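You operate a simulated robot arm through the tools that you are given. There is no shell and no other tool. Be economical: measure what you need, move in short steps, check, and stop when the job is done.

You run a simulated two-armed robot. Do the job below in one go: nothing can be reset, and whatever is moved stays where it is left.

## Task
Put both pairs of socks in the basin and carry it to the washer lid with both hands.
Fine: pour in the jug's water first and put the jug back; nothing spilt or dropped. Set down upright: measuring jug.

It is judged by the outcome, as a careful person would: the job done as asked, and still so three seconds after it is handed in. It fails if anything else is knocked over, pushed out of place, dropped, spilled or broken. Lids that push on must go on centred and level and be pressed home; caps that screw on are set level and turned clockwise until they are tight.

## Robot
Two 7-joint arms with two-finger parallel grippers on one trunk, on a base that drives. Base frame: it is fixed to the floor where the robot stands at the start and does not move with it; the origin is under the middle of the robot, x ahead of it, y to its left, z up. Units: m, degrees, N and s.
The left shoulder is at the start at [0.05, 0.209, 1.221], the right one opposite. With the tool pointing down near the work surface each hand reaches from about 0.1 to 0.86 m from the robot's upright axis, wherever it stands, measured 20 degrees to its own side. Places, roughly: basin [0.6, -0.9, 0.8]; pair of purple socks (9x6x5 cm) [0.8, -0.8, 0.8]; top of the washer lid [0.4, 0.7, 0.9]. Payload 4.4 kg a hand.
The TCP of each hand is the grasp point between the finger pads, 0.023 m short of the fingertips. In the tool frame z runs along the fingers and y along their closing line. Largest opening 0.094 m; finger width 0.038, thickness 0.01; the body of the gripper, 0.054 by 0.096 m, starts 0.039 m behind the TCP.
Orientation is that of the tool frame in the base frame, as a unit quaternion [x, y, z, w]. With the fingers straight down and closing along the base's y, the tool's x points along the base's -x, its y along +y and its z along -z.

## Interface
- The arms move only by the tool apply_moves. It takes "left_commands", "right_commands" or both (then of equal length, played together; a hand with none holds still); each is a list of rows, each a list of 7 numbers: the shift along the base's x, y, z in cm, then the turn, a rotation vector about the base's x, y, z in degrees, then the gripper command, from -1 (fully open) to 1 (shut), values between in proportion. In form: [[tx, ty, tz, ax, ay, az, hand], ...]. A call has 1 to 12 rows; each row shifts and turns the commanded pose from where the row before left it. Rows are played at 5 a second. More than 0.05 m and 8.6 degrees between two rows, or a gripper value outside its range, and nothing of the call is played. A pose out of reach is approached as far as the arm can. The call stops where the force on the tool passes 60 N (or 10 N more than at its start, if that is more) or the arm is blocked; 0.2 s more then pass. Each finger travels about 0.108 m/s and halts on what it meets, pressing with about 44 N; the grip force reading is that of the motor and also rises with nothing between the fingers. The clock runs only during rows and for 0.2 s after the last one: add rows that do not move to give the fingers time. It gives the time, the measured TCP pose, the force on the tool (base axes), the opening and the grip force at its end, in the units of the frame above (readings bear some noise), with the torque about the TCP (base axes, N m) and any sound that the robot's microphone picked up.
- Cameras (640 x 400 px; columns grow to the right, rows downward): "scene" is now at [0.1555, -0.0164, 1.3961]; the picture's right is [-0.17, -0.99, 0.00], its down [-0.55, 0.10, -0.83] and it looks along [0.82, -0.14, -0.56] (base axes); focal length 214 px, centre (320, 200). "left" rides on the left gripper at [0.087, -0.016, -0.074] in its tool frame; the picture's right is [0.18, 0.98, 0.00], its down [-0.58, 0.11, -0.81] and it looks along [-0.79, 0.15, 0.59] (tool axes); focal length 243 px, centre (320, 200). "right" rides on the right gripper at [0.086, 0.016, -0.074] in its tool frame; the picture's right is [-0.18, 0.98, 0.00], its down [-0.58, -0.11, -0.81] and it looks along [-0.79, -0.15, 0.59] (tool axes); focal length 243 px, centre (320, 200). There is no depth. A picture from a camera that has moved, and an enlarged one, comes with that camera's place and axes in the base frame and with its lens.
- grab_frame(camera): a new picture of that camera. No time passes.
- lift_body(by): slides the trunk up (or, below 0, down) by that many m; the arms and the scene camera ride with it, the base frame stays. It gives what a move gives, with no picture.
- base_move(legs): drives the robot by 1 to 6 legs, each [ahead, left, turn to the left] in m, m and degrees, along the robot's own axes; the way and the turn of a leg run together, so that a leg with both is an arc; at most 1.5 m and 180 degrees a leg. The arms and the cameras ride along, it lands a little off, and it stops where it bumps. It gives what a move gives.
- pan_tilt(pan, tilt): turns the head with the scene camera to pan (to the left, within 80 degrees either way) and tilt (down, from -29 to 69), counted from straight ahead of the robot. It gives what a move gives.
- inspect(camera, box): a new picture of the part [left, top, right, bottom] of that camera's present view, enlarged. No time passes.
- close_job(): hands the job in; it is judged then, once.

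Go step by step. Nothing tells you exact positions but the pictures and the camera data: compare them with the known pose of the tool, close in by small moves and look again before you grip or let go. The budget is 120 turns and 88 pictures, counting those below and the enlarged ones. Unless the task says otherwise, let go and move clear before handing in, and close with one line.

The tools are called after "Call:" as name(argument=value, ...) on one line, values as JSON. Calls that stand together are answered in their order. apply_moves: Moves the arms, as the interface text tells. Its arguments: {"type":"object","properties":{"left_commands":{"type":"array","items":{"type":"array","items":{"type":"number"}}},"right_commands":{"type":"array","items":{"type":"array","items":{"type":"number"}}}},"required":[]} The other tools are called the same way: lift_body (by) slides the trunk up or down; base_move (legs) drives the base; pan_tilt (pan, tilt) turns the head that bears the scene camera; grab_frame (camera) takes a picture; inspect (camera, box) takes an enlarged picture of a part of a camera's view; close_job () hands the job in.

At the start:

```text
time: 0.0
left_tcp_pos: [0.4279, -0.0699, 1.291]
left_orientation: [-0.001, 1.0, -0.001, 0.0]
left_force: [0.2, -0.1, 0.7]
left_moment: [0.01, -0.01, 0.01]
left_width: 0.0939
left_finger_force: 0.1
right_tcp_pos: [0.339, -0.5004, 1.281]
right_orientation: [-0.001, 1.0, 0.0, -0.001]
right_force: [0.0, 1.2, -0.2]
right_moment: [-0.03, 0.01, -0.02]
right_width: 0.0942
right_finger_force: 0.1
trunk travel left (down, up): [-0.3, 0.263]
robot x, y, heading: [0.0035, 0.0006, -0.2]
head pan, tilt: [-9.8, 33.9]
```

scene: 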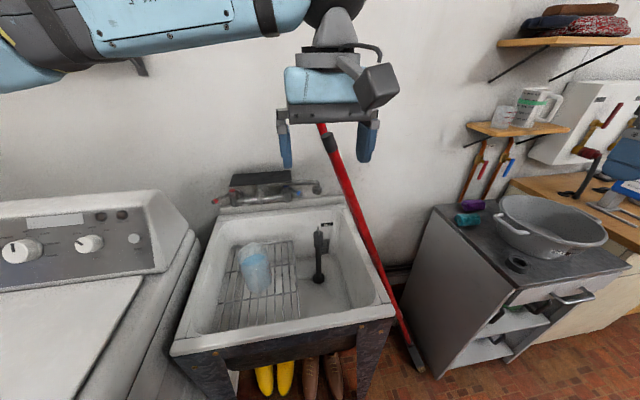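
right: 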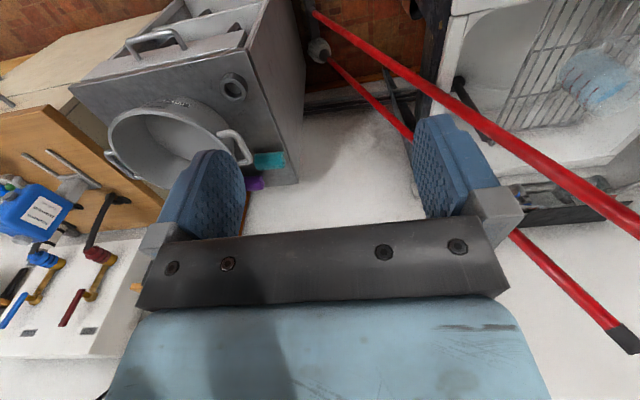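
left: 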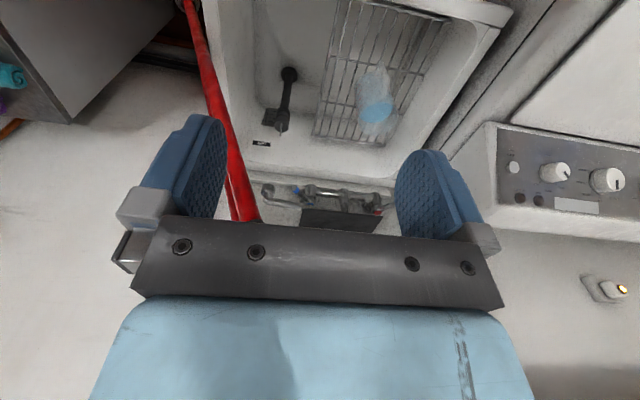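

I see a washer at left, a sink with a jug-like thing in it, and a cabinet at right with the basin and socks; there are also jugs on a shelf. I'll zoom in on these to identify them.

Call:
inspect(camera="scene", box=[200, 220, 340, 307])

Call:
inspect(camera="scene", box=[440, 70, 640, 195])

Call:
inspect(camera="scene", box=[430, 170, 640, 300])

```text
4.57 times, centred on (270, 264) of scene
camera zoom: at [0.1555, -0.0164, 1.3961], right [-0.17, -0.99, 0.0], down [-0.55, 0.1, -0.83], along [0.82, -0.14, -0.56], focal length 980 px, centre (549, -90)
```

zoom: 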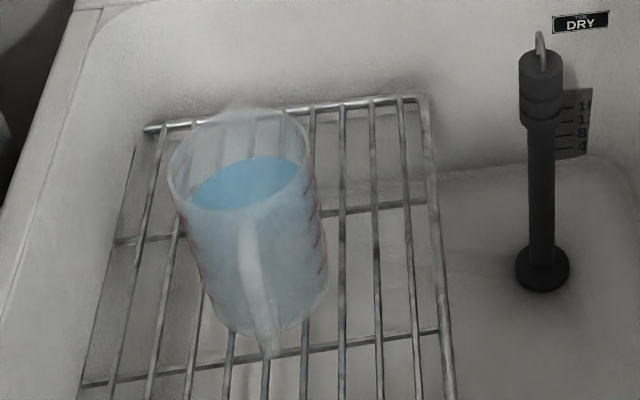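

```text
3.20 times, centred on (540, 132) of scene
camera zoom: at [0.1555, -0.0164, 1.3961], right [-0.17, -0.99, 0.0], down [-0.55, 0.1, -0.83], along [0.82, -0.14, -0.56], focal length 686 px, centre (-384, 416)
```

zoom: 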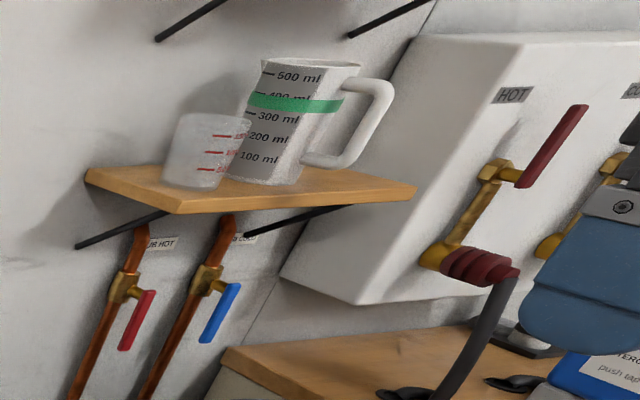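

```text
3.05 times, centred on (535, 235) of scene
camera zoom: at [0.1555, -0.0164, 1.3961], right [-0.17, -0.99, 0.0], down [-0.55, 0.1, -0.83], along [0.82, -0.14, -0.56], focal length 654 px, centre (-335, 93)
```

zoom: 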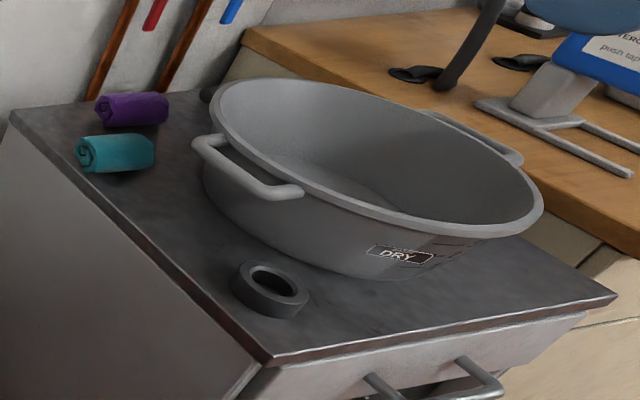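

The water jug stands on the rack in the sink. I'll raise the trunk to check whether the shelf jug is also wet, and look around.

Call:
lift_body(by=0.2)

Call:
pan_tilt(pan=-50, tilt=38)

Call:
grab_frame(camera="scene")

Call:
grab_frame(camera="left")

```text
time: 2.2
left_tcp_pos: [0.4272, -0.0708, 1.4917]
left_orientation: [-0.001, 1.0, 0.001, 0.0]
left_force: [0.6, -0.9, -0.1]
left_moment: [0.0, 0.01, 0.01]
left_width: 0.0938
left_finger_force: 0.1
right_tcp_pos: [0.3361, -0.5007, 1.4814]
right_orientation: [0.0, 1.0, 0.001, 0.0]
right_force: [0.0, 0.0, 1.0]
right_moment: [-0.03, 0.01, -0.02]
right_width: 0.0937
right_finger_force: 0.1
trunk travel left (down, up): [-0.5, 0.063]
robot x, y, heading: [-0.0021, 0.0008, 0.2]
head pan, tilt: [-9.8, 33.9]
```

```text
time: 3.2
left_tcp_pos: [0.4271, -0.0696, 1.4926]
left_orientation: [-0.001, 1.0, 0.0, 0.0]
left_force: [0.1, -0.9, 0.0]
left_moment: [0.01, 0.0, -0.01]
left_width: 0.094
left_finger_force: 0.1
right_tcp_pos: [0.3363, -0.4999, 1.482]
right_orientation: [-0.001, 1.0, -0.001, 0.0]
right_force: [-0.7, 0.1, 1.4]
right_moment: [0.0, 0.01, 0.01]
right_width: 0.094
right_finger_force: 0.0
trunk travel left (down, up): [-0.5, 0.063]
robot x, y, heading: [-0.0017, -0.0015, -0.2]
head pan, tilt: [-50.0, 38.0]
```

```text
81 pictures are left
camera scene: at [0.1236, -0.0672, 1.5898], right [-0.77, -0.64, 0.0], down [-0.4, 0.47, -0.79], along [0.51, -0.6, -0.62], focal length 214 px, centre (320, 200)
```

scene: 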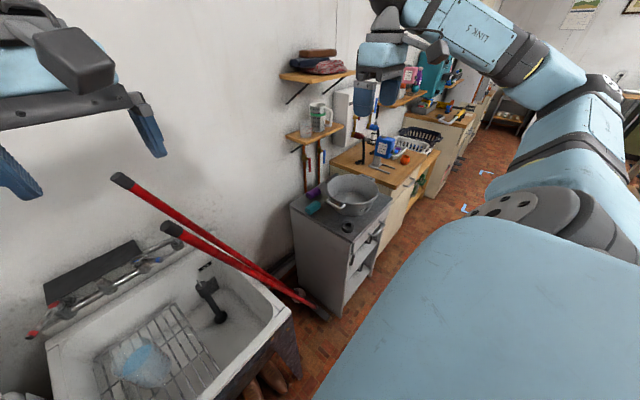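

```text
80 pictures are left
camera left: at [0.3411, -0.0876, 1.567], right [-0.19, 0.98, 0.0], down [0.58, 0.11, 0.81], along [0.79, 0.15, -0.59], focal length 243 px, centre (320, 200)
```

left: 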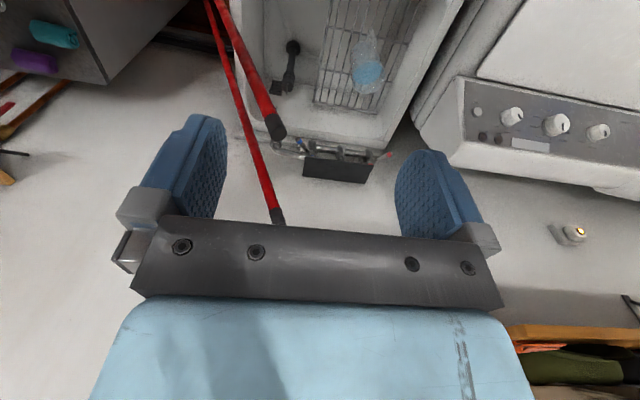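

Call:
inspect(camera="scene", box=[270, 90, 430, 240])

```text
2.67 times, centred on (350, 165) of scene
camera zoom: at [0.1236, -0.0672, 1.5898], right [-0.77, -0.64, 0.0], down [-0.4, 0.47, -0.79], along [0.51, -0.6, -0.62], focal length 572 px, centre (240, 293)
```

zoom: 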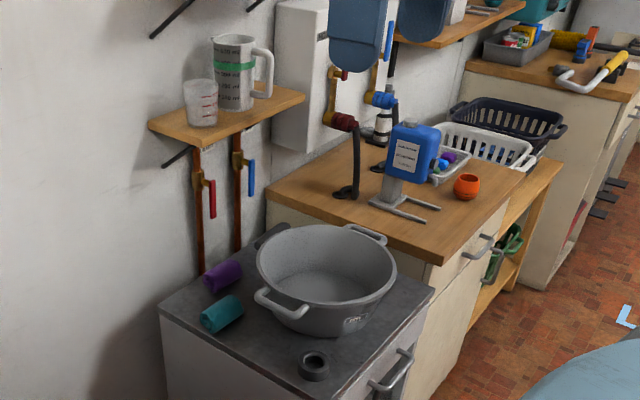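

The shelf jug is empty; the sink jug has the water. I'll lower the trunk again, and take a closer look at the jug's handle from the left hand.

Call:
lift_body(by=-0.2)

Call:
pan_tilt(pan=10, tilt=45)

Call:
apply_moves(left_commands=[[0, 5, 0, 0, 0, 0, -1], [0, 5, 0, 0, 0, 0, -1], [0, 5, 0, 0, 0, 0, -1], [0, 5, 0, 0, 0, 0, -1], [0, 5, -3, 0, 0, 0, -1], [0, 0, -5, 0, 0, 0, -1]])

Call:
grab_frame(camera="scene")

Call:
grab_frame(camera="left")

```text
time: 5.4
left_tcp_pos: [0.4279, -0.071, 1.2916]
left_orientation: [0.0, 1.0, -0.001, 0.0]
left_force: [0.3, 0.0, 0.4]
left_moment: [0.0, 0.0, 0.0]
left_width: 0.0942
left_finger_force: 0.1
right_tcp_pos: [0.3363, -0.5002, 1.2816]
right_orientation: [0.0, 1.0, 0.0, 0.0]
right_force: [-0.1, -0.2, -0.1]
right_moment: [0.02, 0.01, -0.02]
right_width: 0.0935
right_finger_force: 0.1
trunk travel left (down, up): [-0.3, 0.263]
robot x, y, heading: [0.0008, -0.0007, 0.2]
head pan, tilt: [-50.0, 38.0]
```

```text
time: 6.7
left_tcp_pos: [0.4266, -0.0708, 1.2922]
left_orientation: [-0.001, 1.0, 0.0, 0.0]
left_force: [0.2, 0.4, -0.3]
left_moment: [0.03, 0.0, -0.01]
left_width: 0.094
left_finger_force: 0.1
right_tcp_pos: [0.3369, -0.5001, 1.2817]
right_orientation: [-0.001, 1.0, 0.0, 0.0]
right_force: [0.2, 0.3, 1.1]
right_moment: [0.0, 0.0, 0.02]
right_width: 0.0939
right_finger_force: 0.1
trunk travel left (down, up): [-0.3, 0.263]
robot x, y, heading: [-0.0021, -0.0031, 0.1]
head pan, tilt: [10.0, 45.0]
```

```text
refused: row 5 steps farther than a row can; nothing moved
```

```text
78 pictures are left
camera scene: at [0.1482, 0.0128, 1.3795], right [0.17, -0.98, 0.0], down [-0.7, -0.12, -0.71], along [0.7, 0.12, -0.71], focal length 214 px, centre (320, 200)
```

scene: 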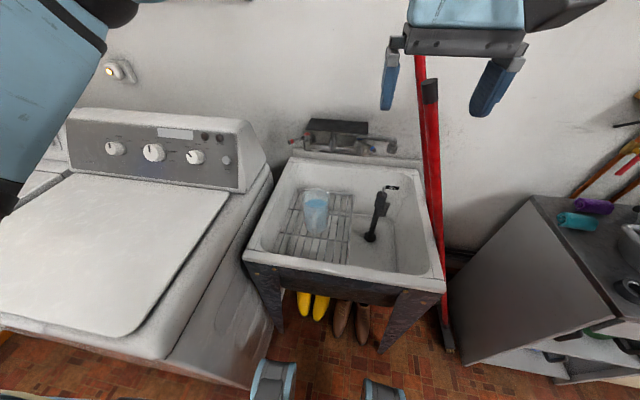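

```text
77 pictures are left
camera left: at [0.3412, -0.0877, 1.367], right [-0.19, 0.98, 0.0], down [0.58, 0.11, 0.81], along [0.79, 0.15, -0.59], focal length 243 px, centre (320, 200)
```

left: 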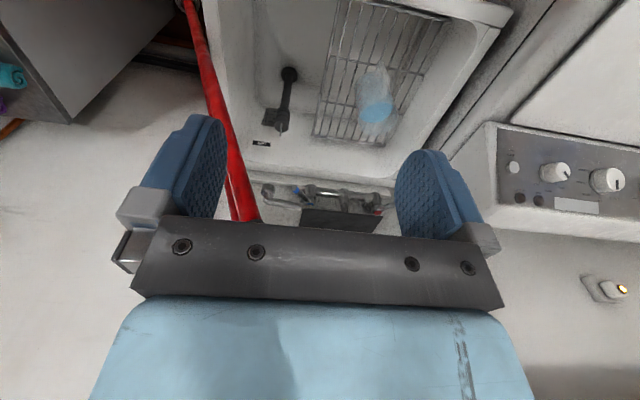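

Triangulated, the jug is at about (0.654, 0.115, 0.80). I'll bring the left hand behind and above it for a close view.

Call:
apply_moves(left_commands=[[0, 5, 0, 0, 0, 0, -1], [0, 5, 0, 0, 0, 0, -1], [0, 5, 0, 0, 0, 0, -1], [0, 5, 0, 0, 0, 0, -1], [2, 0, -4, 0, 0, 0, -1], [2, 0, -4, 0, 0, 0, -1], [2, 0, -4, 0, 0, 0, -1], [1, 0, -4, 0, 0, 0, -1], [0, 0, -3, 0, 0, 0, -1]])

Call:
grab_frame(camera="left")

Call:
inspect(camera="scene", box=[230, 130, 470, 280])

```text
time: 8.7
left_tcp_pos: [0.4985, 0.1287, 1.1021]
left_orientation: [0.0, 1.0, -0.001, 0.0]
left_force: [0.0, 0.4, -0.1]
left_moment: [0.02, -0.02, 0.0]
left_width: 0.094
left_finger_force: 0.0
right_tcp_pos: [0.3368, -0.4994, 1.2824]
right_orientation: [0.0, 1.0, -0.001, 0.001]
right_force: [0.1, 0.4, -0.4]
right_moment: [-0.04, 0.02, -0.01]
right_width: 0.0941
right_finger_force: 0.0
trunk travel left (down, up): [-0.3, 0.263]
robot x, y, heading: [0.0042, 0.0016, 0.0]
head pan, tilt: [10.0, 45.0]
```

```text
76 pictures are left
camera left: at [0.4124, 0.1117, 1.1778], right [-0.18, 0.98, 0.0], down [0.58, 0.11, 0.81], along [0.79, 0.15, -0.59], focal length 243 px, centre (320, 200)
```

left: 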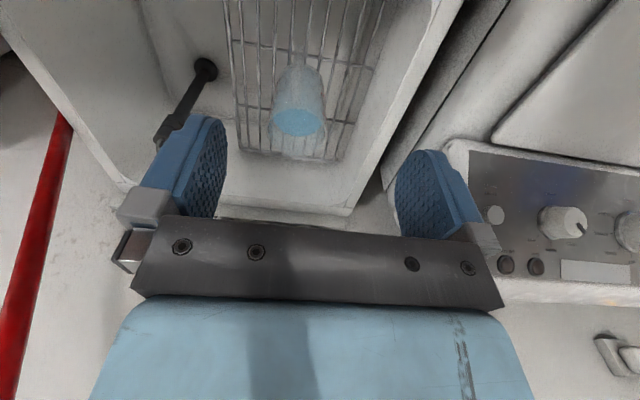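

```text
2.67 times, centred on (350, 205) of scene
camera zoom: at [0.1482, 0.0134, 1.3796], right [0.17, -0.98, 0.0], down [-0.7, -0.12, -0.71], along [0.7, 0.12, -0.71], focal length 572 px, centre (240, 187)
```

zoom: 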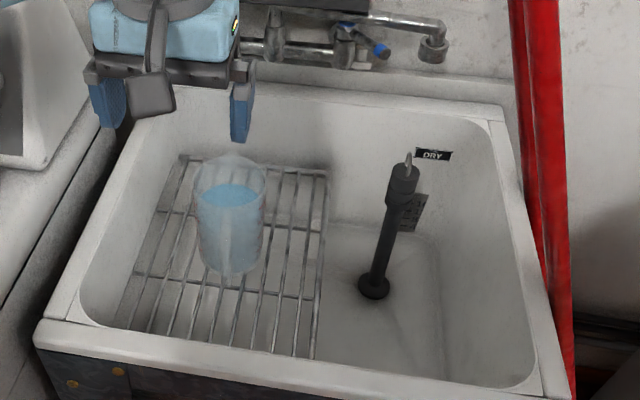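

Call:
inspect(camera="left", box=[240, 40, 360, 170])

Call:
inspect(camera="scene", box=[285, 175, 350, 250])

```text
3.08 times, centred on (300, 105) of left
camera zoom: at [0.4124, 0.1117, 1.1778], right [-0.18, 0.98, 0.0], down [0.58, 0.11, 0.81], along [0.79, 0.15, -0.59], focal length 746 px, centre (382, 492)
```

zoom: 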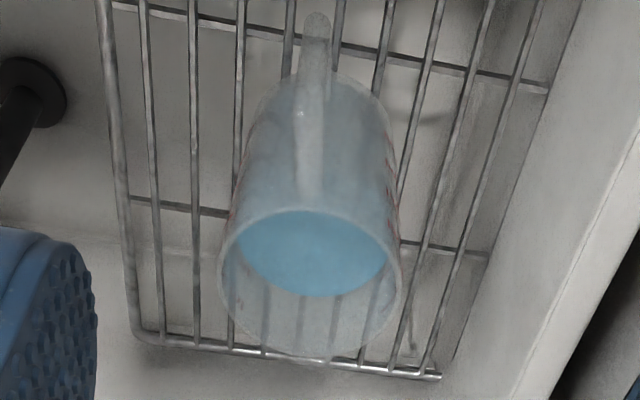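

```text
5.33 times, centred on (318, 212) of scene
camera zoom: at [0.1482, 0.0134, 1.3796], right [0.17, -0.98, 0.0], down [-0.7, -0.12, -0.71], along [0.7, 0.12, -0.71], focal length 1144 px, centre (333, 133)
```

zoom: 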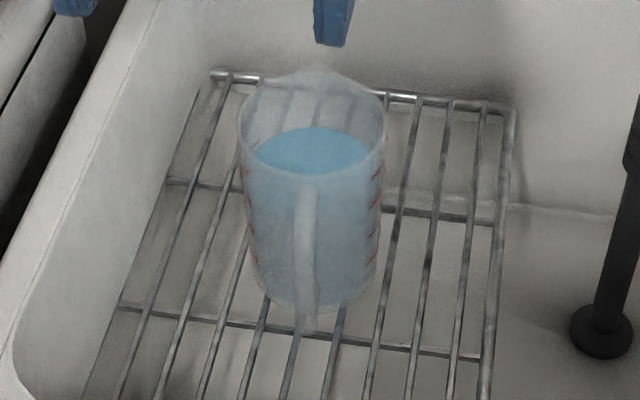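

The jug's handle faces the robot and its spout faces the wall. I'll lower the hand for a second viewpoint to fix its height and distance.

Call:
apply_moves(left_commands=[[-1, 0, -4, 0, 0, 0, -1], [-1, 0, -4, 0, 0, 0, -1], [-1, 0, -4, 0, 0, 0, -1], [0, 0, 0, 0, 0, 0, -1]])

Call:
grab_frame(camera="left")

Call:
inspect(camera="left", box=[230, 100, 390, 220])

```text
time: 9.7
left_tcp_pos: [0.4662, 0.1276, 0.9812]
left_orientation: [-0.001, 1.0, 0.0, 0.001]
left_force: [-1.1, 0.4, -0.1]
left_moment: [0.04, -0.03, 0.04]
left_width: 0.0943
left_finger_force: 0.1
right_tcp_pos: [0.3367, -0.5006, 1.2806]
right_orientation: [0.0, 1.0, 0.0, 0.0]
right_force: [0.0, 0.0, 0.5]
right_moment: [-0.03, 0.05, 0.03]
right_width: 0.094
right_finger_force: 0.1
trunk travel left (down, up): [-0.3, 0.263]
robot x, y, heading: [0.001, 0.0025, 0.0]
head pan, tilt: [10.0, 45.0]
```

```text
72 pictures are left
camera left: at [0.3807, 0.1106, 1.0571], right [-0.19, 0.98, 0.0], down [0.58, 0.11, 0.81], along [0.79, 0.15, -0.59], focal length 243 px, centre (320, 200)
```

left: 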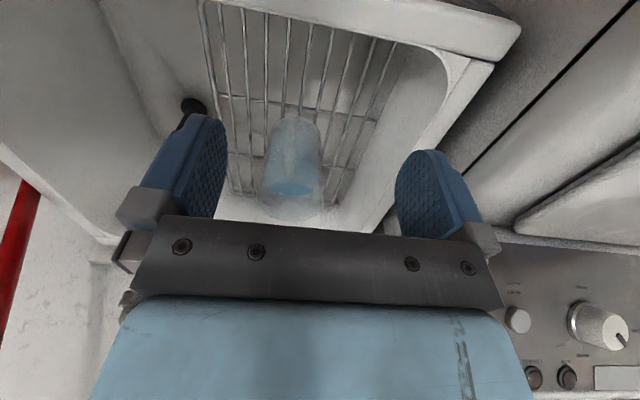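

```text
3.33 times, centred on (310, 160) of left
camera zoom: at [0.3807, 0.1106, 1.0571], right [-0.19, 0.98, 0.0], down [0.58, 0.11, 0.81], along [0.79, 0.15, -0.59], focal length 809 px, centre (353, 333)
```

zoom: 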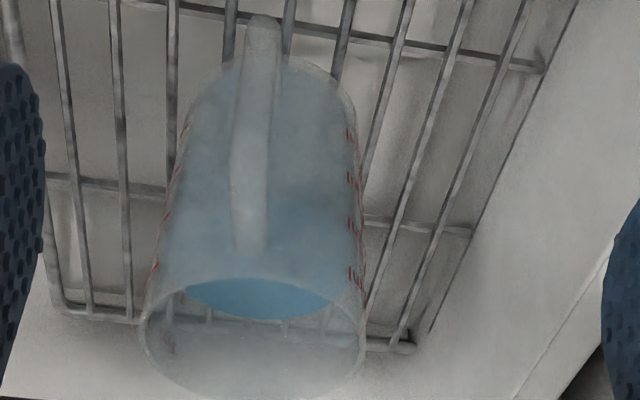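

Rim centre comes out at about (0.669, 0.122, 0.854), diameter about 0.098; the handle bar is near x≈0.588, y≈0.112, z 0.74–0.82. I'll pitch the left hand 35° forward and stage it behind the handle.

Call:
apply_moves(left_commands=[[0, 0, 0, 0, 0, 7, -0.4], [0, 0, 0, 0, -7, 0, -0.4], [0, 0, 0, 0, -7, 0, -0.4], [0, -1, 0, 0, -7, 0, -0.4], [1, -1, -2, 0, -7, 0, -0.4], [1, 0, -2, 0, -7, 0, -0.4], [1.6, -0.6, -3, 0, 0, 0, -0.4], [0, 0, 0, 0, 0, 0, -0.4]])

Call:
grab_frame(camera="left")

Call:
inspect(camera="scene", box=[230, 130, 470, 280])

```text
time: 11.5
left_tcp_pos: [0.5021, 0.104, 0.9124]
left_orientation: [-0.058, 0.952, -0.019, 0.301]
left_force: [0.0, -0.5, 0.3]
left_moment: [0.02, 0.01, 0.01]
left_width: 0.0659
left_finger_force: 0.0
right_tcp_pos: [0.3359, -0.4996, 1.2803]
right_orientation: [-0.001, 1.0, 0.0, 0.001]
right_force: [-0.3, 0.0, 0.4]
right_moment: [0.02, 0.0, 0.01]
right_width: 0.0941
right_finger_force: 0.0
trunk travel left (down, up): [-0.3, 0.263]
robot x, y, heading: [0.0005, -0.0008, 0.1]
head pan, tilt: [10.0, 45.0]
```

```text
70 pictures are left
camera left: at [0.3915, 0.0769, 0.9266], right [-0.25, 0.95, -0.18], down [0.0, 0.18, 0.98], along [0.97, 0.24, -0.04], focal length 243 px, centre (320, 200)
```

left: 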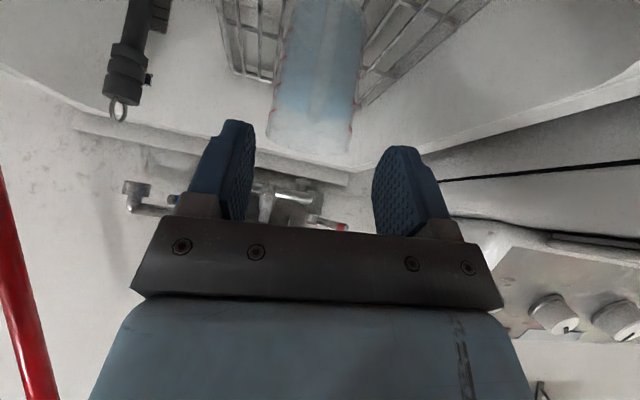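

```text
2.67 times, centred on (350, 205) of scene
camera zoom: at [0.1476, 0.0131, 1.3796], right [0.17, -0.98, 0.0], down [-0.7, -0.12, -0.71], along [0.7, 0.12, -0.71], focal length 572 px, centre (240, 187)
```

zoom: 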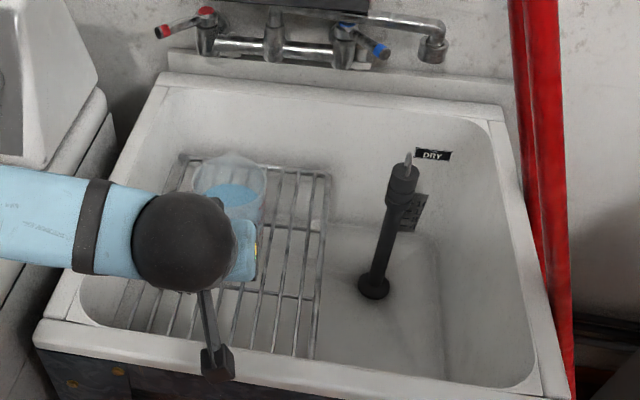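

The jug is centred between the fingers. I'll slide partway along the approach and look again.

Call:
apply_moves(left_commands=[[2, 0.3, -2.8, 0, 0, 0, -0.4], [2, 0.3, -2.8, 0, 0, 0, -0.4], [1.2, 0.2, -2, 0, 0, 0, -0.4], [0, 0, 0, 0, 0, 0, -0.4]])

Call:
inspect(camera="left", box=[160, 0, 480, 200])

Call:
inspect(camera="scene", box=[260, 160, 380, 250])

```text
time: 12.5
left_tcp_pos: [0.5551, 0.1149, 0.8343]
left_orientation: [-0.059, 0.952, -0.019, 0.3]
left_force: [0.0, 0.2, -0.1]
left_moment: [0.0, 0.0, 0.0]
left_width: 0.0654
left_finger_force: 0.1
right_tcp_pos: [0.336, -0.5008, 1.2816]
right_orientation: [0.0, 1.0, 0.0, 0.001]
right_force: [0.1, -0.2, -0.4]
right_moment: [-0.01, -0.01, 0.0]
right_width: 0.0942
right_finger_force: 0.1
trunk travel left (down, up): [-0.3, 0.263]
robot x, y, heading: [0.0007, 0.0017, -0.0]
head pan, tilt: [10.0, 45.0]
```

```text
2.00 times, centred on (320, 100) of left
camera zoom: at [0.4444, 0.0862, 0.8485], right [-0.25, 0.95, -0.17], down [0.0, 0.18, 0.98], along [0.97, 0.24, -0.04], focal length 485 px, centre (320, 400)
```

zoom: 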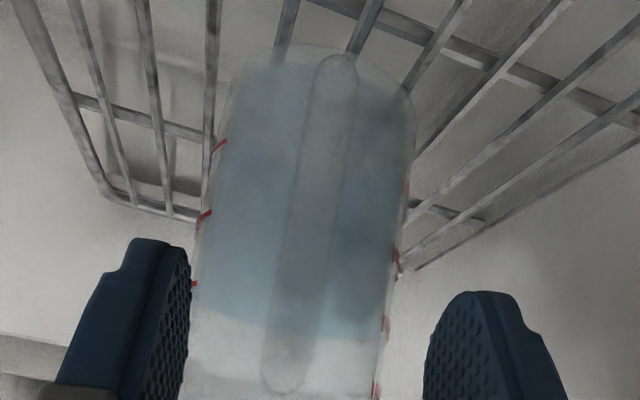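

```text
4.44 times, centred on (320, 205) of scene
camera zoom: at [0.148, 0.0129, 1.3796], right [0.17, -0.98, 0.0], down [-0.7, -0.12, -0.71], along [0.7, 0.12, -0.71], focal length 953 px, centre (320, 178)
```

zoom: 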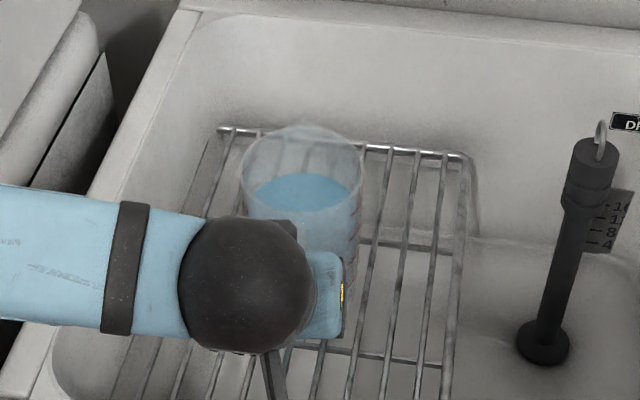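

The handle bar is centred between the fingers at y≈0.110, spanning z 0.74–0.84. I'll do the final advance and then close.

Call:
apply_moves(left_commands=[[1.4, -0.2, -1.8, 0, 0, 0, -0.4], [1.4, -0.2, -1.8, 0, 0, 0, -0.4], [0, 0, 0, 0, 0, 0, -0.4]])

Call:
inspect(camera="left", box=[160, 0, 480, 220])

```text
time: 13.0
left_tcp_pos: [0.5677, 0.1081, 0.8228]
left_orientation: [-0.057, 0.952, -0.024, 0.3]
left_force: [-12.3, 7.2, 23.1]
left_moment: [-0.46, 2.79, -1.04]
left_width: 0.0655
left_finger_force: 0.0
right_tcp_pos: [0.3373, -0.499, 1.2821]
right_orientation: [-0.001, 1.0, 0.0, 0.001]
right_force: [-0.1, 1.4, 0.5]
right_moment: [-0.01, 0.04, 0.02]
right_width: 0.0939
right_finger_force: 0.0
trunk travel left (down, up): [-0.3, 0.263]
robot x, y, heading: [0.0011, 0.0006, 0.2]
head pan, tilt: [10.0, 45.0]
stopped in row 2 (left hand): the force on the tool passed its limit at 78 N (the readings are from after the stop); the commanded pose is now the measured one
```

```text
1.82 times, centred on (320, 110) of left
camera zoom: at [0.4567, 0.0816, 0.8364], right [-0.24, 0.95, -0.18], down [0.0, 0.19, 0.98], along [0.97, 0.24, -0.04], focal length 441 px, centre (320, 364)
```

zoom: 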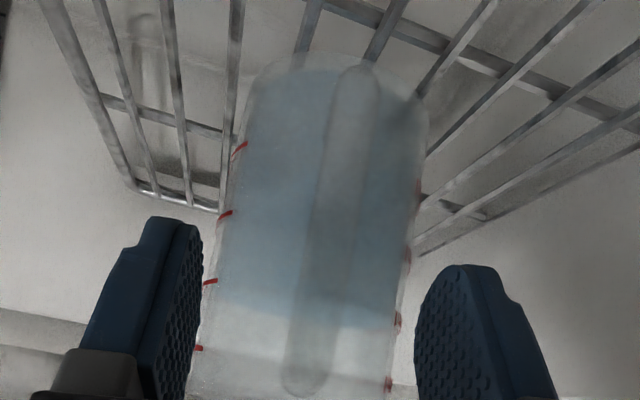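

The camera mount touched the sink's front rim. I'll back off, make the hand steeper (about 10°), and come down over the handle from above.

Call:
apply_moves(left_commands=[[0, 0, 3, 0, 0, 0, -0.4], [0, 0, 4, 0, 0, 0, -0.4], [0, 0, 1, 0, 8, 0, -0.4], [0, 0, 1, 0, 8, 0, -0.4], [0, 0, 0, 0, 8, 0, -0.4], [1, 0, 0, 0, 0, 0, -0.4], [0, 0, 0, 0, 0, 0, -0.4]])

Call:
grab_frame(camera="left")

Call:
inspect(camera="scene", box=[230, 130, 470, 280])

```text
time: 14.6
left_tcp_pos: [0.5787, 0.1095, 0.9105]
left_orientation: [-0.061, 0.993, -0.01, 0.096]
left_force: [0.6, 0.1, 0.6]
left_moment: [0.0, 0.02, 0.0]
left_width: 0.0659
left_finger_force: 0.0
right_tcp_pos: [0.3375, -0.4995, 1.2812]
right_orientation: [-0.001, 1.0, 0.001, -0.001]
right_force: [-0.6, 0.3, -0.2]
right_moment: [0.0, 0.0, 0.0]
right_width: 0.0942
right_finger_force: 0.0
trunk travel left (down, up): [-0.3, 0.263]
robot x, y, heading: [0.0004, -0.0034, 0.1]
head pan, tilt: [10.0, 45.0]
```

```text
65 pictures are left
camera left: at [0.4824, 0.0826, 0.9685], right [-0.3, 0.95, -0.07], down [0.4, 0.19, 0.9], along [0.87, 0.24, -0.44], focal length 243 px, centre (320, 200)
```

left: 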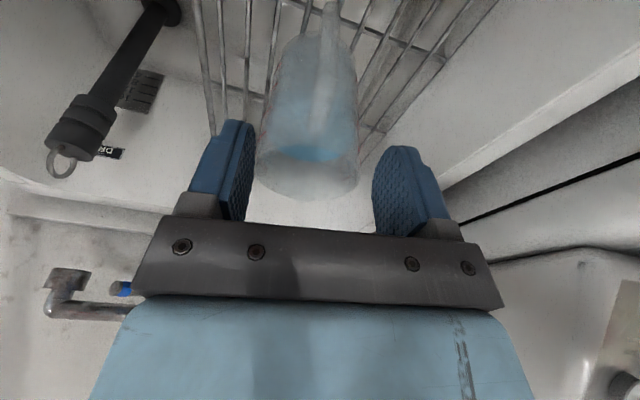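

```text
2.67 times, centred on (350, 205) of scene
camera zoom: at [0.1481, 0.0133, 1.3795], right [0.17, -0.98, 0.0], down [-0.7, -0.12, -0.71], along [0.7, 0.12, -0.71], focal length 572 px, centre (240, 187)
```

zoom: 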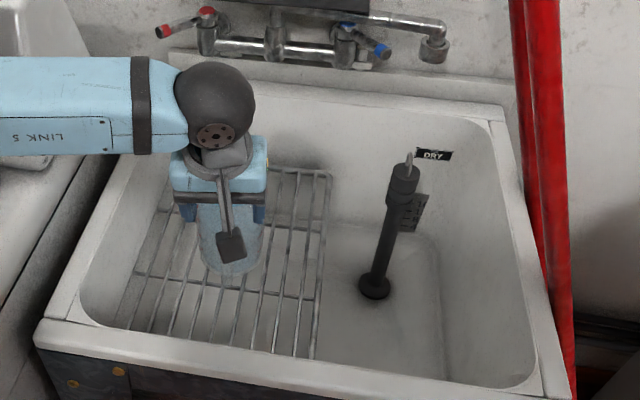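

Call:
apply_moves(left_commands=[[0, 0, -3, 0, 0, 0, -0.4], [0, 0, -3, 0, 0, 0, -0.4], [0.2, 0, -2.5, 0, 0, 0, -0.4], [0.3, 0, -2, 0, 0, 0, -0.4], [0, 0, 0, 0, 0, 0, -0.4]])

Call:
inspect(camera="left", box=[160, 0, 480, 220])

```text
time: 15.8
left_tcp_pos: [0.5818, 0.1081, 0.8068]
left_orientation: [-0.061, 0.993, -0.01, 0.097]
left_force: [0.1, 0.2, 0.9]
left_moment: [0.02, 0.01, 0.01]
left_width: 0.0659
left_finger_force: 0.0
right_tcp_pos: [0.3372, -0.4985, 1.2815]
right_orientation: [-0.001, 1.0, 0.001, 0.0]
right_force: [0.0, 0.8, 0.4]
right_moment: [0.0, 0.0, -0.02]
right_width: 0.0938
right_finger_force: 0.1
trunk travel left (down, up): [-0.3, 0.263]
robot x, y, heading: [-0.0001, -0.0036, 0.0]
head pan, tilt: [10.0, 45.0]
```

```text
1.82 times, centred on (320, 110) of left
camera zoom: at [0.4865, 0.0816, 0.8647], right [-0.3, 0.95, -0.07], down [0.4, 0.19, 0.9], along [0.87, 0.24, -0.43], focal length 441 px, centre (320, 364)
```

zoom: 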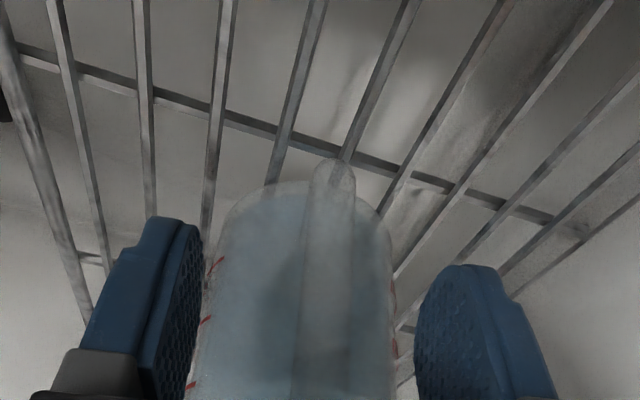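

No contact and the handle is between the pads. Closing on the handle.

Call:
apply_moves(left_commands=[[0.5, 0.1, -0.2, 0, 0, 0, -0.4], [0, 0, 0, 0, 0, 0, 0], [0, 0, 0, 0, 0, 0, 0.5], [0, 0, 0, 0, 0, 0, 1], [0, 0, 0, 0, 0, 0, 1], [0, 0, 0, 0, 0, 0, 1]])

Call:
inspect(camera="left", box=[160, 0, 480, 220])

```text
time: 17.2
left_tcp_pos: [0.5884, 0.11, 0.8048]
left_orientation: [-0.061, 0.993, -0.009, 0.097]
left_force: [1.0, 3.4, 4.4]
left_moment: [0.91, -0.34, 0.18]
left_width: 0.0154
left_finger_force: 44.2
right_tcp_pos: [0.3371, -0.4995, 1.2814]
right_orientation: [-0.001, 1.0, 0.0, -0.001]
right_force: [0.8, 0.4, 0.1]
right_moment: [-0.01, 0.0, 0.02]
right_width: 0.0943
right_finger_force: 0.0
trunk travel left (down, up): [-0.3, 0.263]
robot x, y, heading: [0.0023, 0.0022, 0.1]
head pan, tilt: [10.0, 45.0]
```

```text
1.82 times, centred on (320, 110) of left
camera zoom: at [0.4916, 0.0834, 0.8631], right [-0.3, 0.95, -0.07], down [0.4, 0.19, 0.9], along [0.87, 0.24, -0.43], focal length 441 px, centre (320, 364)
```

zoom: 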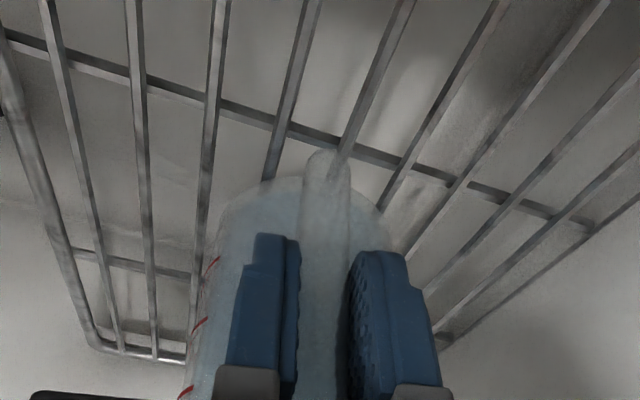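

Gripped at 15 mm. I'll lift slightly and check that the jug stays upright.

Call:
apply_moves(left_commands=[[0, 0, 1, 0, 0, 0, 1], [0, 0, 1, 0, 0, 0, 1], [0, 0, 1, 0, 0, 0, 1], [0, 0, 0, 0, 0, 0, 1]])

Call:
inspect(camera="left", box=[160, 0, 480, 220])

```text
time: 18.2
left_tcp_pos: [0.5879, 0.1099, 0.8334]
left_orientation: [-0.061, 0.994, -0.009, 0.095]
left_force: [-0.7, 0.1, -7.7]
left_moment: [-0.05, 0.52, 0.02]
left_width: 0.0149
left_finger_force: 44.3
right_tcp_pos: [0.3388, -0.4984, 1.2811]
right_orientation: [-0.002, 1.0, 0.0, -0.001]
right_force: [-1.1, 0.1, 0.4]
right_moment: [-0.03, 0.0, -0.03]
right_width: 0.094
right_finger_force: 0.1
trunk travel left (down, up): [-0.3, 0.263]
robot x, y, heading: [0.0006, 0.0022, -0.0]
head pan, tilt: [10.0, 45.0]
```

```text
1.82 times, centred on (320, 110) of left
camera zoom: at [0.4923, 0.0834, 0.8915], right [-0.3, 0.95, -0.07], down [0.4, 0.19, 0.9], along [0.87, 0.24, -0.44], focal length 441 px, centre (320, 364)
```

zoom: 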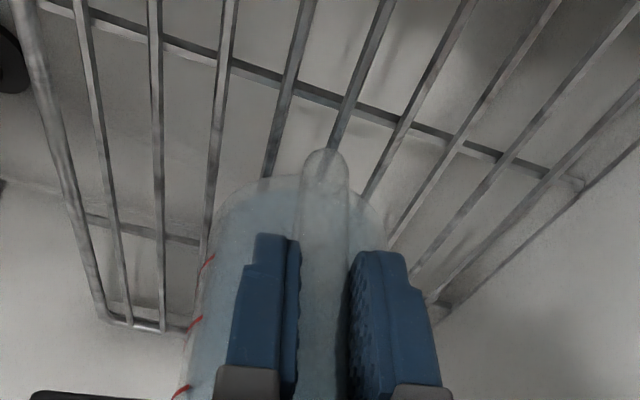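

Held firmly with no slip (about 0.8 kg). I'll raise it clear of the sink and draw it back.

Call:
apply_moves(left_commands=[[0, 0, 3, 0, 0, 0, 1], [0, 0, 3, 0, 0, 0, 1], [0, 0, 3, 0, 0, 0, 1], [0, 0, 3, 0, 0, 0, 1], [0, 0, 3, 0, 0, 0, 1], [0, 0, 3, 0, 0, 0, 1], [0, 0, 3, 0, 0, 0, 1], [0, 0, 3, 0, 0, 0, 1], [-3, 0, 1, 0, 0, 0, 1], [-4, 0, 0, 0, 0, 0, 1], [-4, 0, 0, 0, 0, 0, 1], [0, 0, 0, 0, 0, 0, 1]])

Call:
base_move(legs=[[-0.25, 0, 0]])

Call:
grab_frame(camera="scene")

```text
time: 20.8
left_tcp_pos: [0.4784, 0.1079, 1.0825]
left_orientation: [-0.06, 0.993, -0.011, 0.096]
left_force: [0.9, 0.4, -6.6]
left_moment: [-0.07, 0.55, 0.0]
left_width: 0.015
left_finger_force: 43.7
right_tcp_pos: [0.3378, -0.4992, 1.2809]
right_orientation: [-0.001, 1.0, 0.0, -0.001]
right_force: [0.6, -0.3, 0.5]
right_moment: [0.0, -0.01, 0.01]
right_width: 0.094
right_finger_force: 0.1
trunk travel left (down, up): [-0.3, 0.263]
robot x, y, heading: [0.0023, -0.0013, 0.3]
head pan, tilt: [10.0, 45.0]
```

```text
time: 22.6
left_tcp_pos: [0.2285, 0.1088, 1.0824]
left_orientation: [-0.062, 0.993, -0.011, 0.096]
left_force: [-0.6, -0.2, -6.6]
left_moment: [-0.07, 0.49, 0.01]
left_width: 0.0149
left_finger_force: 44.0
right_tcp_pos: [0.0901, -0.4996, 1.2812]
right_orientation: [-0.002, 1.0, -0.001, 0.0]
right_force: [0.8, -0.6, 0.0]
right_moment: [-0.03, -0.01, 0.02]
right_width: 0.0941
right_finger_force: 0.1
trunk travel left (down, up): [-0.3, 0.263]
robot x, y, heading: [-0.2491, -0.0024, 0.1]
head pan, tilt: [10.0, 45.0]
```

```text
60 pictures are left
camera scene: at [-0.1003, 0.0132, 1.3794], right [0.18, -0.98, 0.0], down [-0.7, -0.12, -0.71], along [0.7, 0.12, -0.71], focal length 214 px, centre (320, 200)
```

scene: 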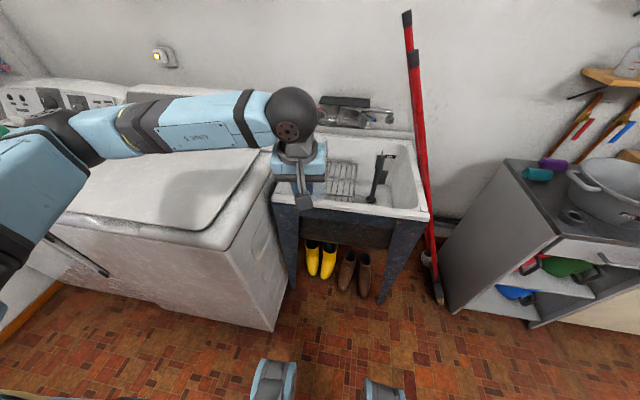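

Clear. Driving right to stand before the cabinet, still set back.

Call:
base_move(legs=[[0, -1.0, 0]])

Call:
pan_tilt(pan=0, tilt=42)

Call:
grab_frame(camera="scene")

Call:
grab_frame(camera="right")

```text
time: 31.7
left_tcp_pos: [0.2302, -0.894, 1.0815]
left_orientation: [-0.059, 0.994, -0.01, 0.095]
left_force: [0.4, -0.1, -7.3]
left_moment: [-0.08, 0.53, -0.03]
left_width: 0.015
left_finger_force: 43.9
right_tcp_pos: [0.0883, -1.5006, 1.2807]
right_orientation: [0.001, 1.0, 0.001, -0.001]
right_force: [0.9, 0.4, -0.1]
right_moment: [0.03, 0.02, -0.05]
right_width: 0.0937
right_finger_force: 0.0
trunk travel left (down, up): [-0.3, 0.263]
robot x, y, heading: [-0.2477, -0.9999, -0.6]
head pan, tilt: [10.0, 45.0]
```

```text
time: 32.4
left_tcp_pos: [0.2287, -0.8936, 1.0818]
left_orientation: [-0.059, 0.994, -0.009, 0.096]
left_force: [0.3, 0.0, -7.7]
left_moment: [-0.06, 0.53, 0.03]
left_width: 0.015
left_finger_force: 43.8
right_tcp_pos: [0.0873, -1.5005, 1.2813]
right_orientation: [0.002, 1.0, 0.0, 0.001]
right_force: [-0.1, -0.6, 0.3]
right_moment: [-0.05, -0.02, -0.04]
right_width: 0.0941
right_finger_force: 0.0
trunk travel left (down, up): [-0.3, 0.263]
robot x, y, heading: [-0.248, -1.0001, -0.2]
head pan, tilt: [0.0, 42.0]
```

```text
59 pictures are left
camera scene: at [-0.0966, -1.0008, 1.3837], right [0.0, -1.0, 0.0], down [-0.67, 0.0, -0.74], along [0.74, 0.0, -0.67], focal length 214 px, centre (320, 200)
```

scene: 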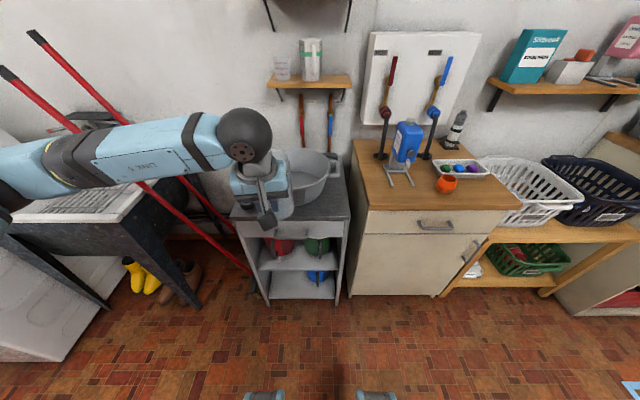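

```text
58 pictures are left
camera right: at [0.0009, -1.4838, 1.357], right [0.19, 0.98, 0.0], down [0.58, -0.11, 0.81], along [0.79, -0.15, -0.59], focal length 243 px, centre (320, 200)
```

right: 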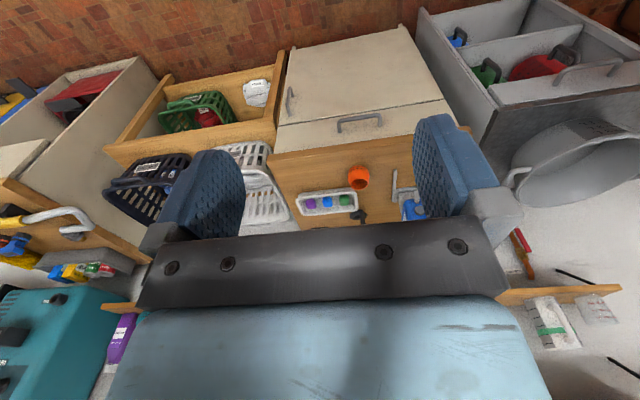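

I'm in front of the cabinet, but the left hand hides the basin. I'll move that hand left to get a clear view.

Call:
apply_moves(left_commands=[[0, 4, 0, 0, 0, 0, 1], [0, 4, 0, 0, 0, 0, 1], [0, 4, 0, 0, 0, 0, 1], [0, 4, 0, 0, 0, 0, 1], [0, 4, 0, 0, 0, 0, 1], [0, 0, 0, 0, 0, 0, 1]])

Call:
inspect(camera="scene", box=[180, 110, 380, 235])

Call:
inspect(camera="right", box=[440, 60, 640, 200])

```text
time: 33.8
left_tcp_pos: [0.2299, -0.6948, 1.0812]
left_orientation: [-0.059, 0.994, -0.01, 0.095]
left_force: [-0.2, -0.5, -7.2]
left_moment: [-0.03, 0.54, 0.0]
left_width: 0.0145
left_finger_force: 43.8
right_tcp_pos: [0.0875, -1.5016, 1.2818]
right_orientation: [0.002, 1.0, -0.001, -0.001]
right_force: [0.6, 0.4, -0.4]
right_moment: [0.03, 0.02, -0.01]
right_width: 0.0938
right_finger_force: 0.1
trunk travel left (down, up): [-0.3, 0.263]
robot x, y, heading: [-0.2478, -1.0011, -0.2]
head pan, tilt: [0.0, 42.0]
```

```text
3.20 times, centred on (280, 172) of scene
camera zoom: at [-0.096, -1.0016, 1.3836], right [0.0, -1.0, 0.0], down [-0.67, 0.0, -0.74], along [0.74, 0.0, -0.67], focal length 686 px, centre (448, 288)
```

zoom: 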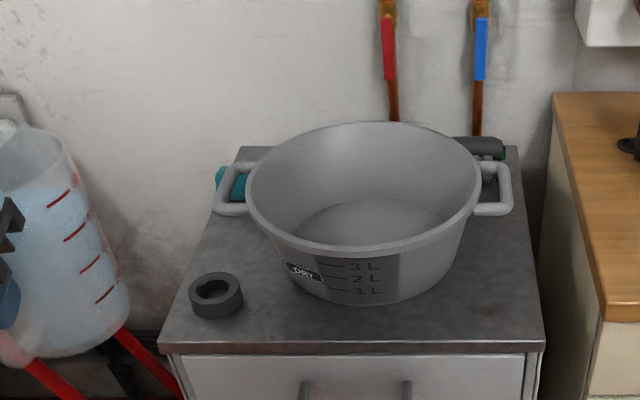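

```text
2.86 times, centred on (540, 130) of right
camera zoom: at [0.0014, -1.4845, 1.3566], right [0.19, 0.98, 0.0], down [0.58, -0.11, 0.81], along [0.79, -0.15, -0.59], focal length 693 px, centre (-309, 400)
```

zoom: 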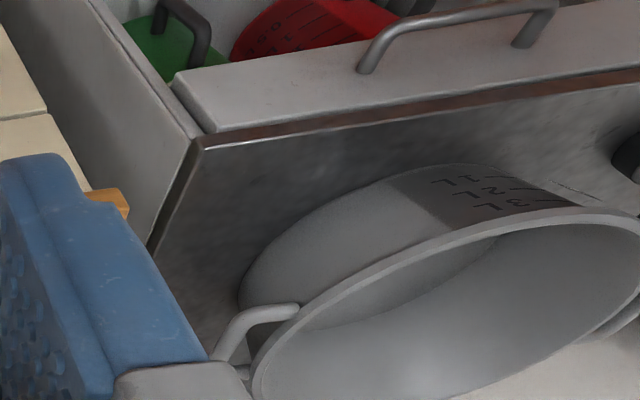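

The basin centre is about (0.62, −0.90), rim z≈0.915, with handles at ±y (outer bars at y≈−0.716 and −1.08). I'll drive ahead 0.25 m and bring the jug to (0.54, −0.96, 1.06).

Call:
base_move(legs=[[0.25, 0, 0]])

Call:
apply_moves(left_commands=[[0, -4, 0, 0, 0, 0, 1], [0, -4, 0, 0, 0, 0, 1], [1, -4, 0, 0, 0, 0, 1], [1, -4, 0, 0, 0, 0, 1], [1, -4, 0, 0, 0, 0, 1], [1, -4, 0, 0, 0, 0, 1], [2, -2.5, 0, 0, 0, 0, 1], [0, 0, 0, 0, 0, 0, 1]])

Call:
grab_frame(camera="scene")

Call:
grab_frame(camera="left")

```text
time: 35.6
left_tcp_pos: [0.4755, -0.6974, 1.0817]
left_orientation: [-0.056, 0.994, -0.01, 0.095]
left_force: [0.1, 0.5, -7.9]
left_moment: [-0.07, 0.5, -0.02]
left_width: 0.0148
left_finger_force: 44.4
right_tcp_pos: [0.3296, -1.5039, 1.281]
right_orientation: [0.005, 1.0, 0.001, -0.001]
right_force: [-0.3, 0.1, 0.4]
right_moment: [0.01, -0.03, 0.02]
right_width: 0.0938
right_finger_force: 0.1
trunk travel left (down, up): [-0.3, 0.263]
robot x, y, heading: [-0.0074, -0.9991, -0.5]
head pan, tilt: [0.0, 42.0]
```

```text
time: 37.4
left_tcp_pos: [0.5349, -0.9614, 1.0792]
left_orientation: [-0.055, 0.994, -0.011, 0.096]
left_force: [-0.1, 0.3, -7.0]
left_moment: [-0.04, 0.51, 0.0]
left_width: 0.0149
left_finger_force: 44.0
right_tcp_pos: [0.3296, -1.5037, 1.2817]
right_orientation: [0.004, 1.0, 0.0, 0.0]
right_force: [0.0, 0.6, 0.0]
right_moment: [-0.01, 0.03, -0.01]
right_width: 0.094
right_finger_force: 0.2
trunk travel left (down, up): [-0.3, 0.263]
robot x, y, heading: [-0.0027, -1.0009, -0.6]
head pan, tilt: [0.0, 42.0]
```

```text
55 pictures are left
camera scene: at [0.1484, -1.0024, 1.3838], right [-0.01, -1.0, 0.0], down [-0.67, 0.0, -0.74], along [0.74, -0.01, -0.67], focal length 214 px, centre (320, 200)
```

scene: 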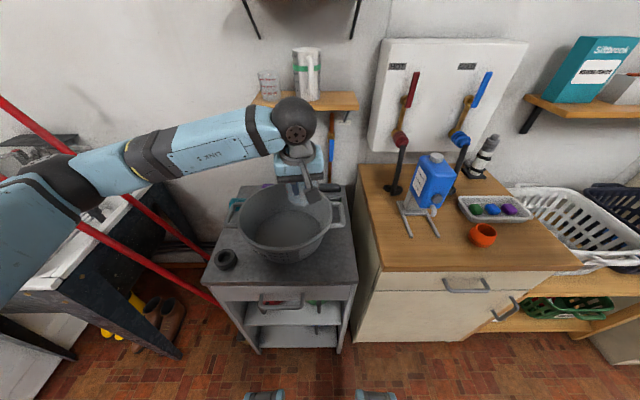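

```text
54 pictures are left
camera left: at [0.4388, -0.988, 1.1374], right [-0.29, 0.96, -0.07], down [0.4, 0.18, 0.9], along [0.87, 0.23, -0.44], focal length 243 px, centre (320, 200)
```

left: 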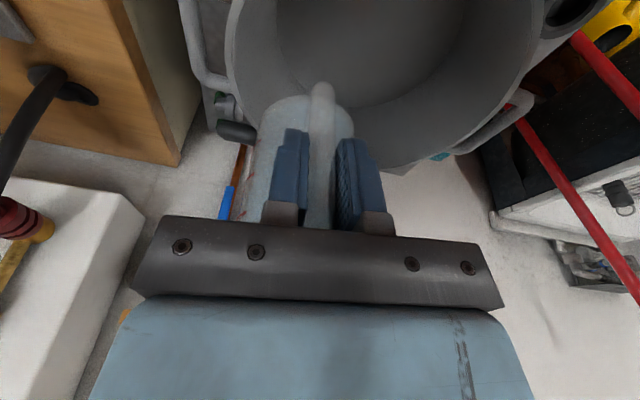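

The jug is over the basin. I'll begin tilting it to the left about the x axis, in small steps.

Call:
apply_moves(left_commands=[[0, 0, -0.5, -7, 0, 0, 1], [0, 0, -0.5, -7, 0, 0, 1], [0, 0, -0.5, -7, 0, 0, 1], [0, 0, -0.5, -7, 0, 0, 1], [0, 0, 0, -7, 0, 0, 1], [0, 0, 0, 0, 0, 0, 1]])

Call:
inspect(camera="scene", box=[190, 90, 370, 290])

```text
time: 38.8
left_tcp_pos: [0.5345, -0.9628, 1.0613]
left_orientation: [-0.082, 0.944, -0.309, 0.075]
left_force: [-0.6, -0.3, -6.8]
left_moment: [0.14, 0.55, -0.01]
left_width: 0.0149
left_finger_force: 44.1
right_tcp_pos: [0.329, -1.5033, 1.2807]
right_orientation: [0.005, 1.0, 0.0, 0.001]
right_force: [-0.7, 0.9, 0.0]
right_moment: [0.04, -0.01, 0.0]
right_width: 0.0939
right_finger_force: 0.1
trunk travel left (down, up): [-0.3, 0.263]
robot x, y, heading: [-0.0012, -1.0015, -0.5]
head pan, tilt: [0.0, 42.0]
```

```text
2.00 times, centred on (280, 190) of scene
camera zoom: at [0.1488, -1.0035, 1.3837], right [-0.01, -1.0, 0.0], down [-0.67, 0.01, -0.74], along [0.74, -0.01, -0.67], focal length 429 px, centre (400, 220)
```

zoom: 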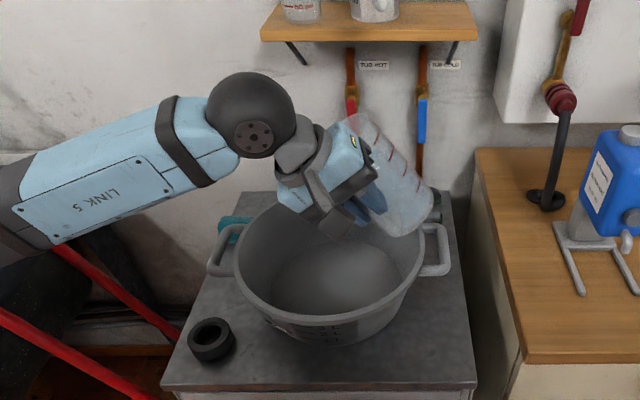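

The tilt is on course and the lip is over the middle of the basin. Continuing slowly.

Call:
apply_moves(left_commands=[[0, 0, 0, -5, 0, 0, 1], [0, 0, 0, -5, 0, 0, 1], [0, 0, 0, -5, 0, 0, 1], [0, 0, 0, 0, 0, 0, 1], [0, 0, 0, 0, 0, 0, 1], [0, 0, 0, -4, 0, 0, 1], [0, 0, 0, 0, 0, 0, 1], [0, 0, 0, -4, 0, 0, 1], [0, 0, 0, 0, 0, 0, 1], [0, 0, 0, 0, 0, 0, 1]])

Call:
inspect(camera="scene", box=[190, 90, 370, 290])

```text
time: 41.0
left_tcp_pos: [0.5344, -0.9627, 1.0609]
left_orientation: [-0.096, 0.864, -0.491, 0.056]
left_force: [0.6, 0.0, -5.5]
left_moment: [0.18, 0.49, 0.03]
left_width: 0.0147
left_finger_force: 43.8
right_tcp_pos: [0.3299, -1.5033, 1.2808]
right_orientation: [0.004, 1.0, 0.0, 0.0]
right_force: [0.3, -1.3, -0.1]
right_moment: [0.02, 0.02, 0.01]
right_width: 0.0941
right_finger_force: 0.1
trunk travel left (down, up): [-0.3, 0.263]
robot x, y, heading: [-0.0048, -1.0008, -0.4]
head pan, tilt: [0.0, 42.0]
```

```text
2.00 times, centred on (280, 190) of scene
camera zoom: at [0.1487, -1.0031, 1.3837], right [-0.01, -1.0, 0.0], down [-0.67, 0.01, -0.74], along [0.74, -0.01, -0.67], focal length 429 px, centre (400, 220)
```

zoom: 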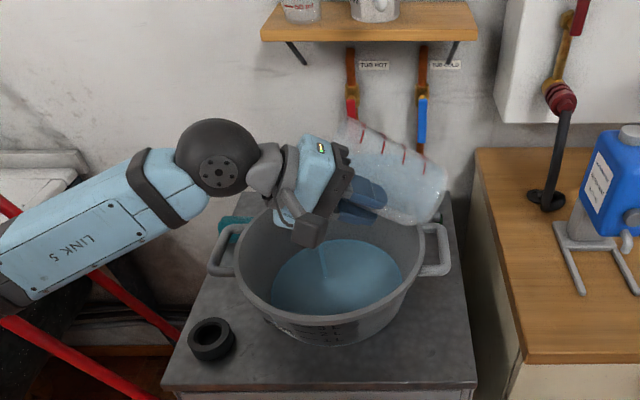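

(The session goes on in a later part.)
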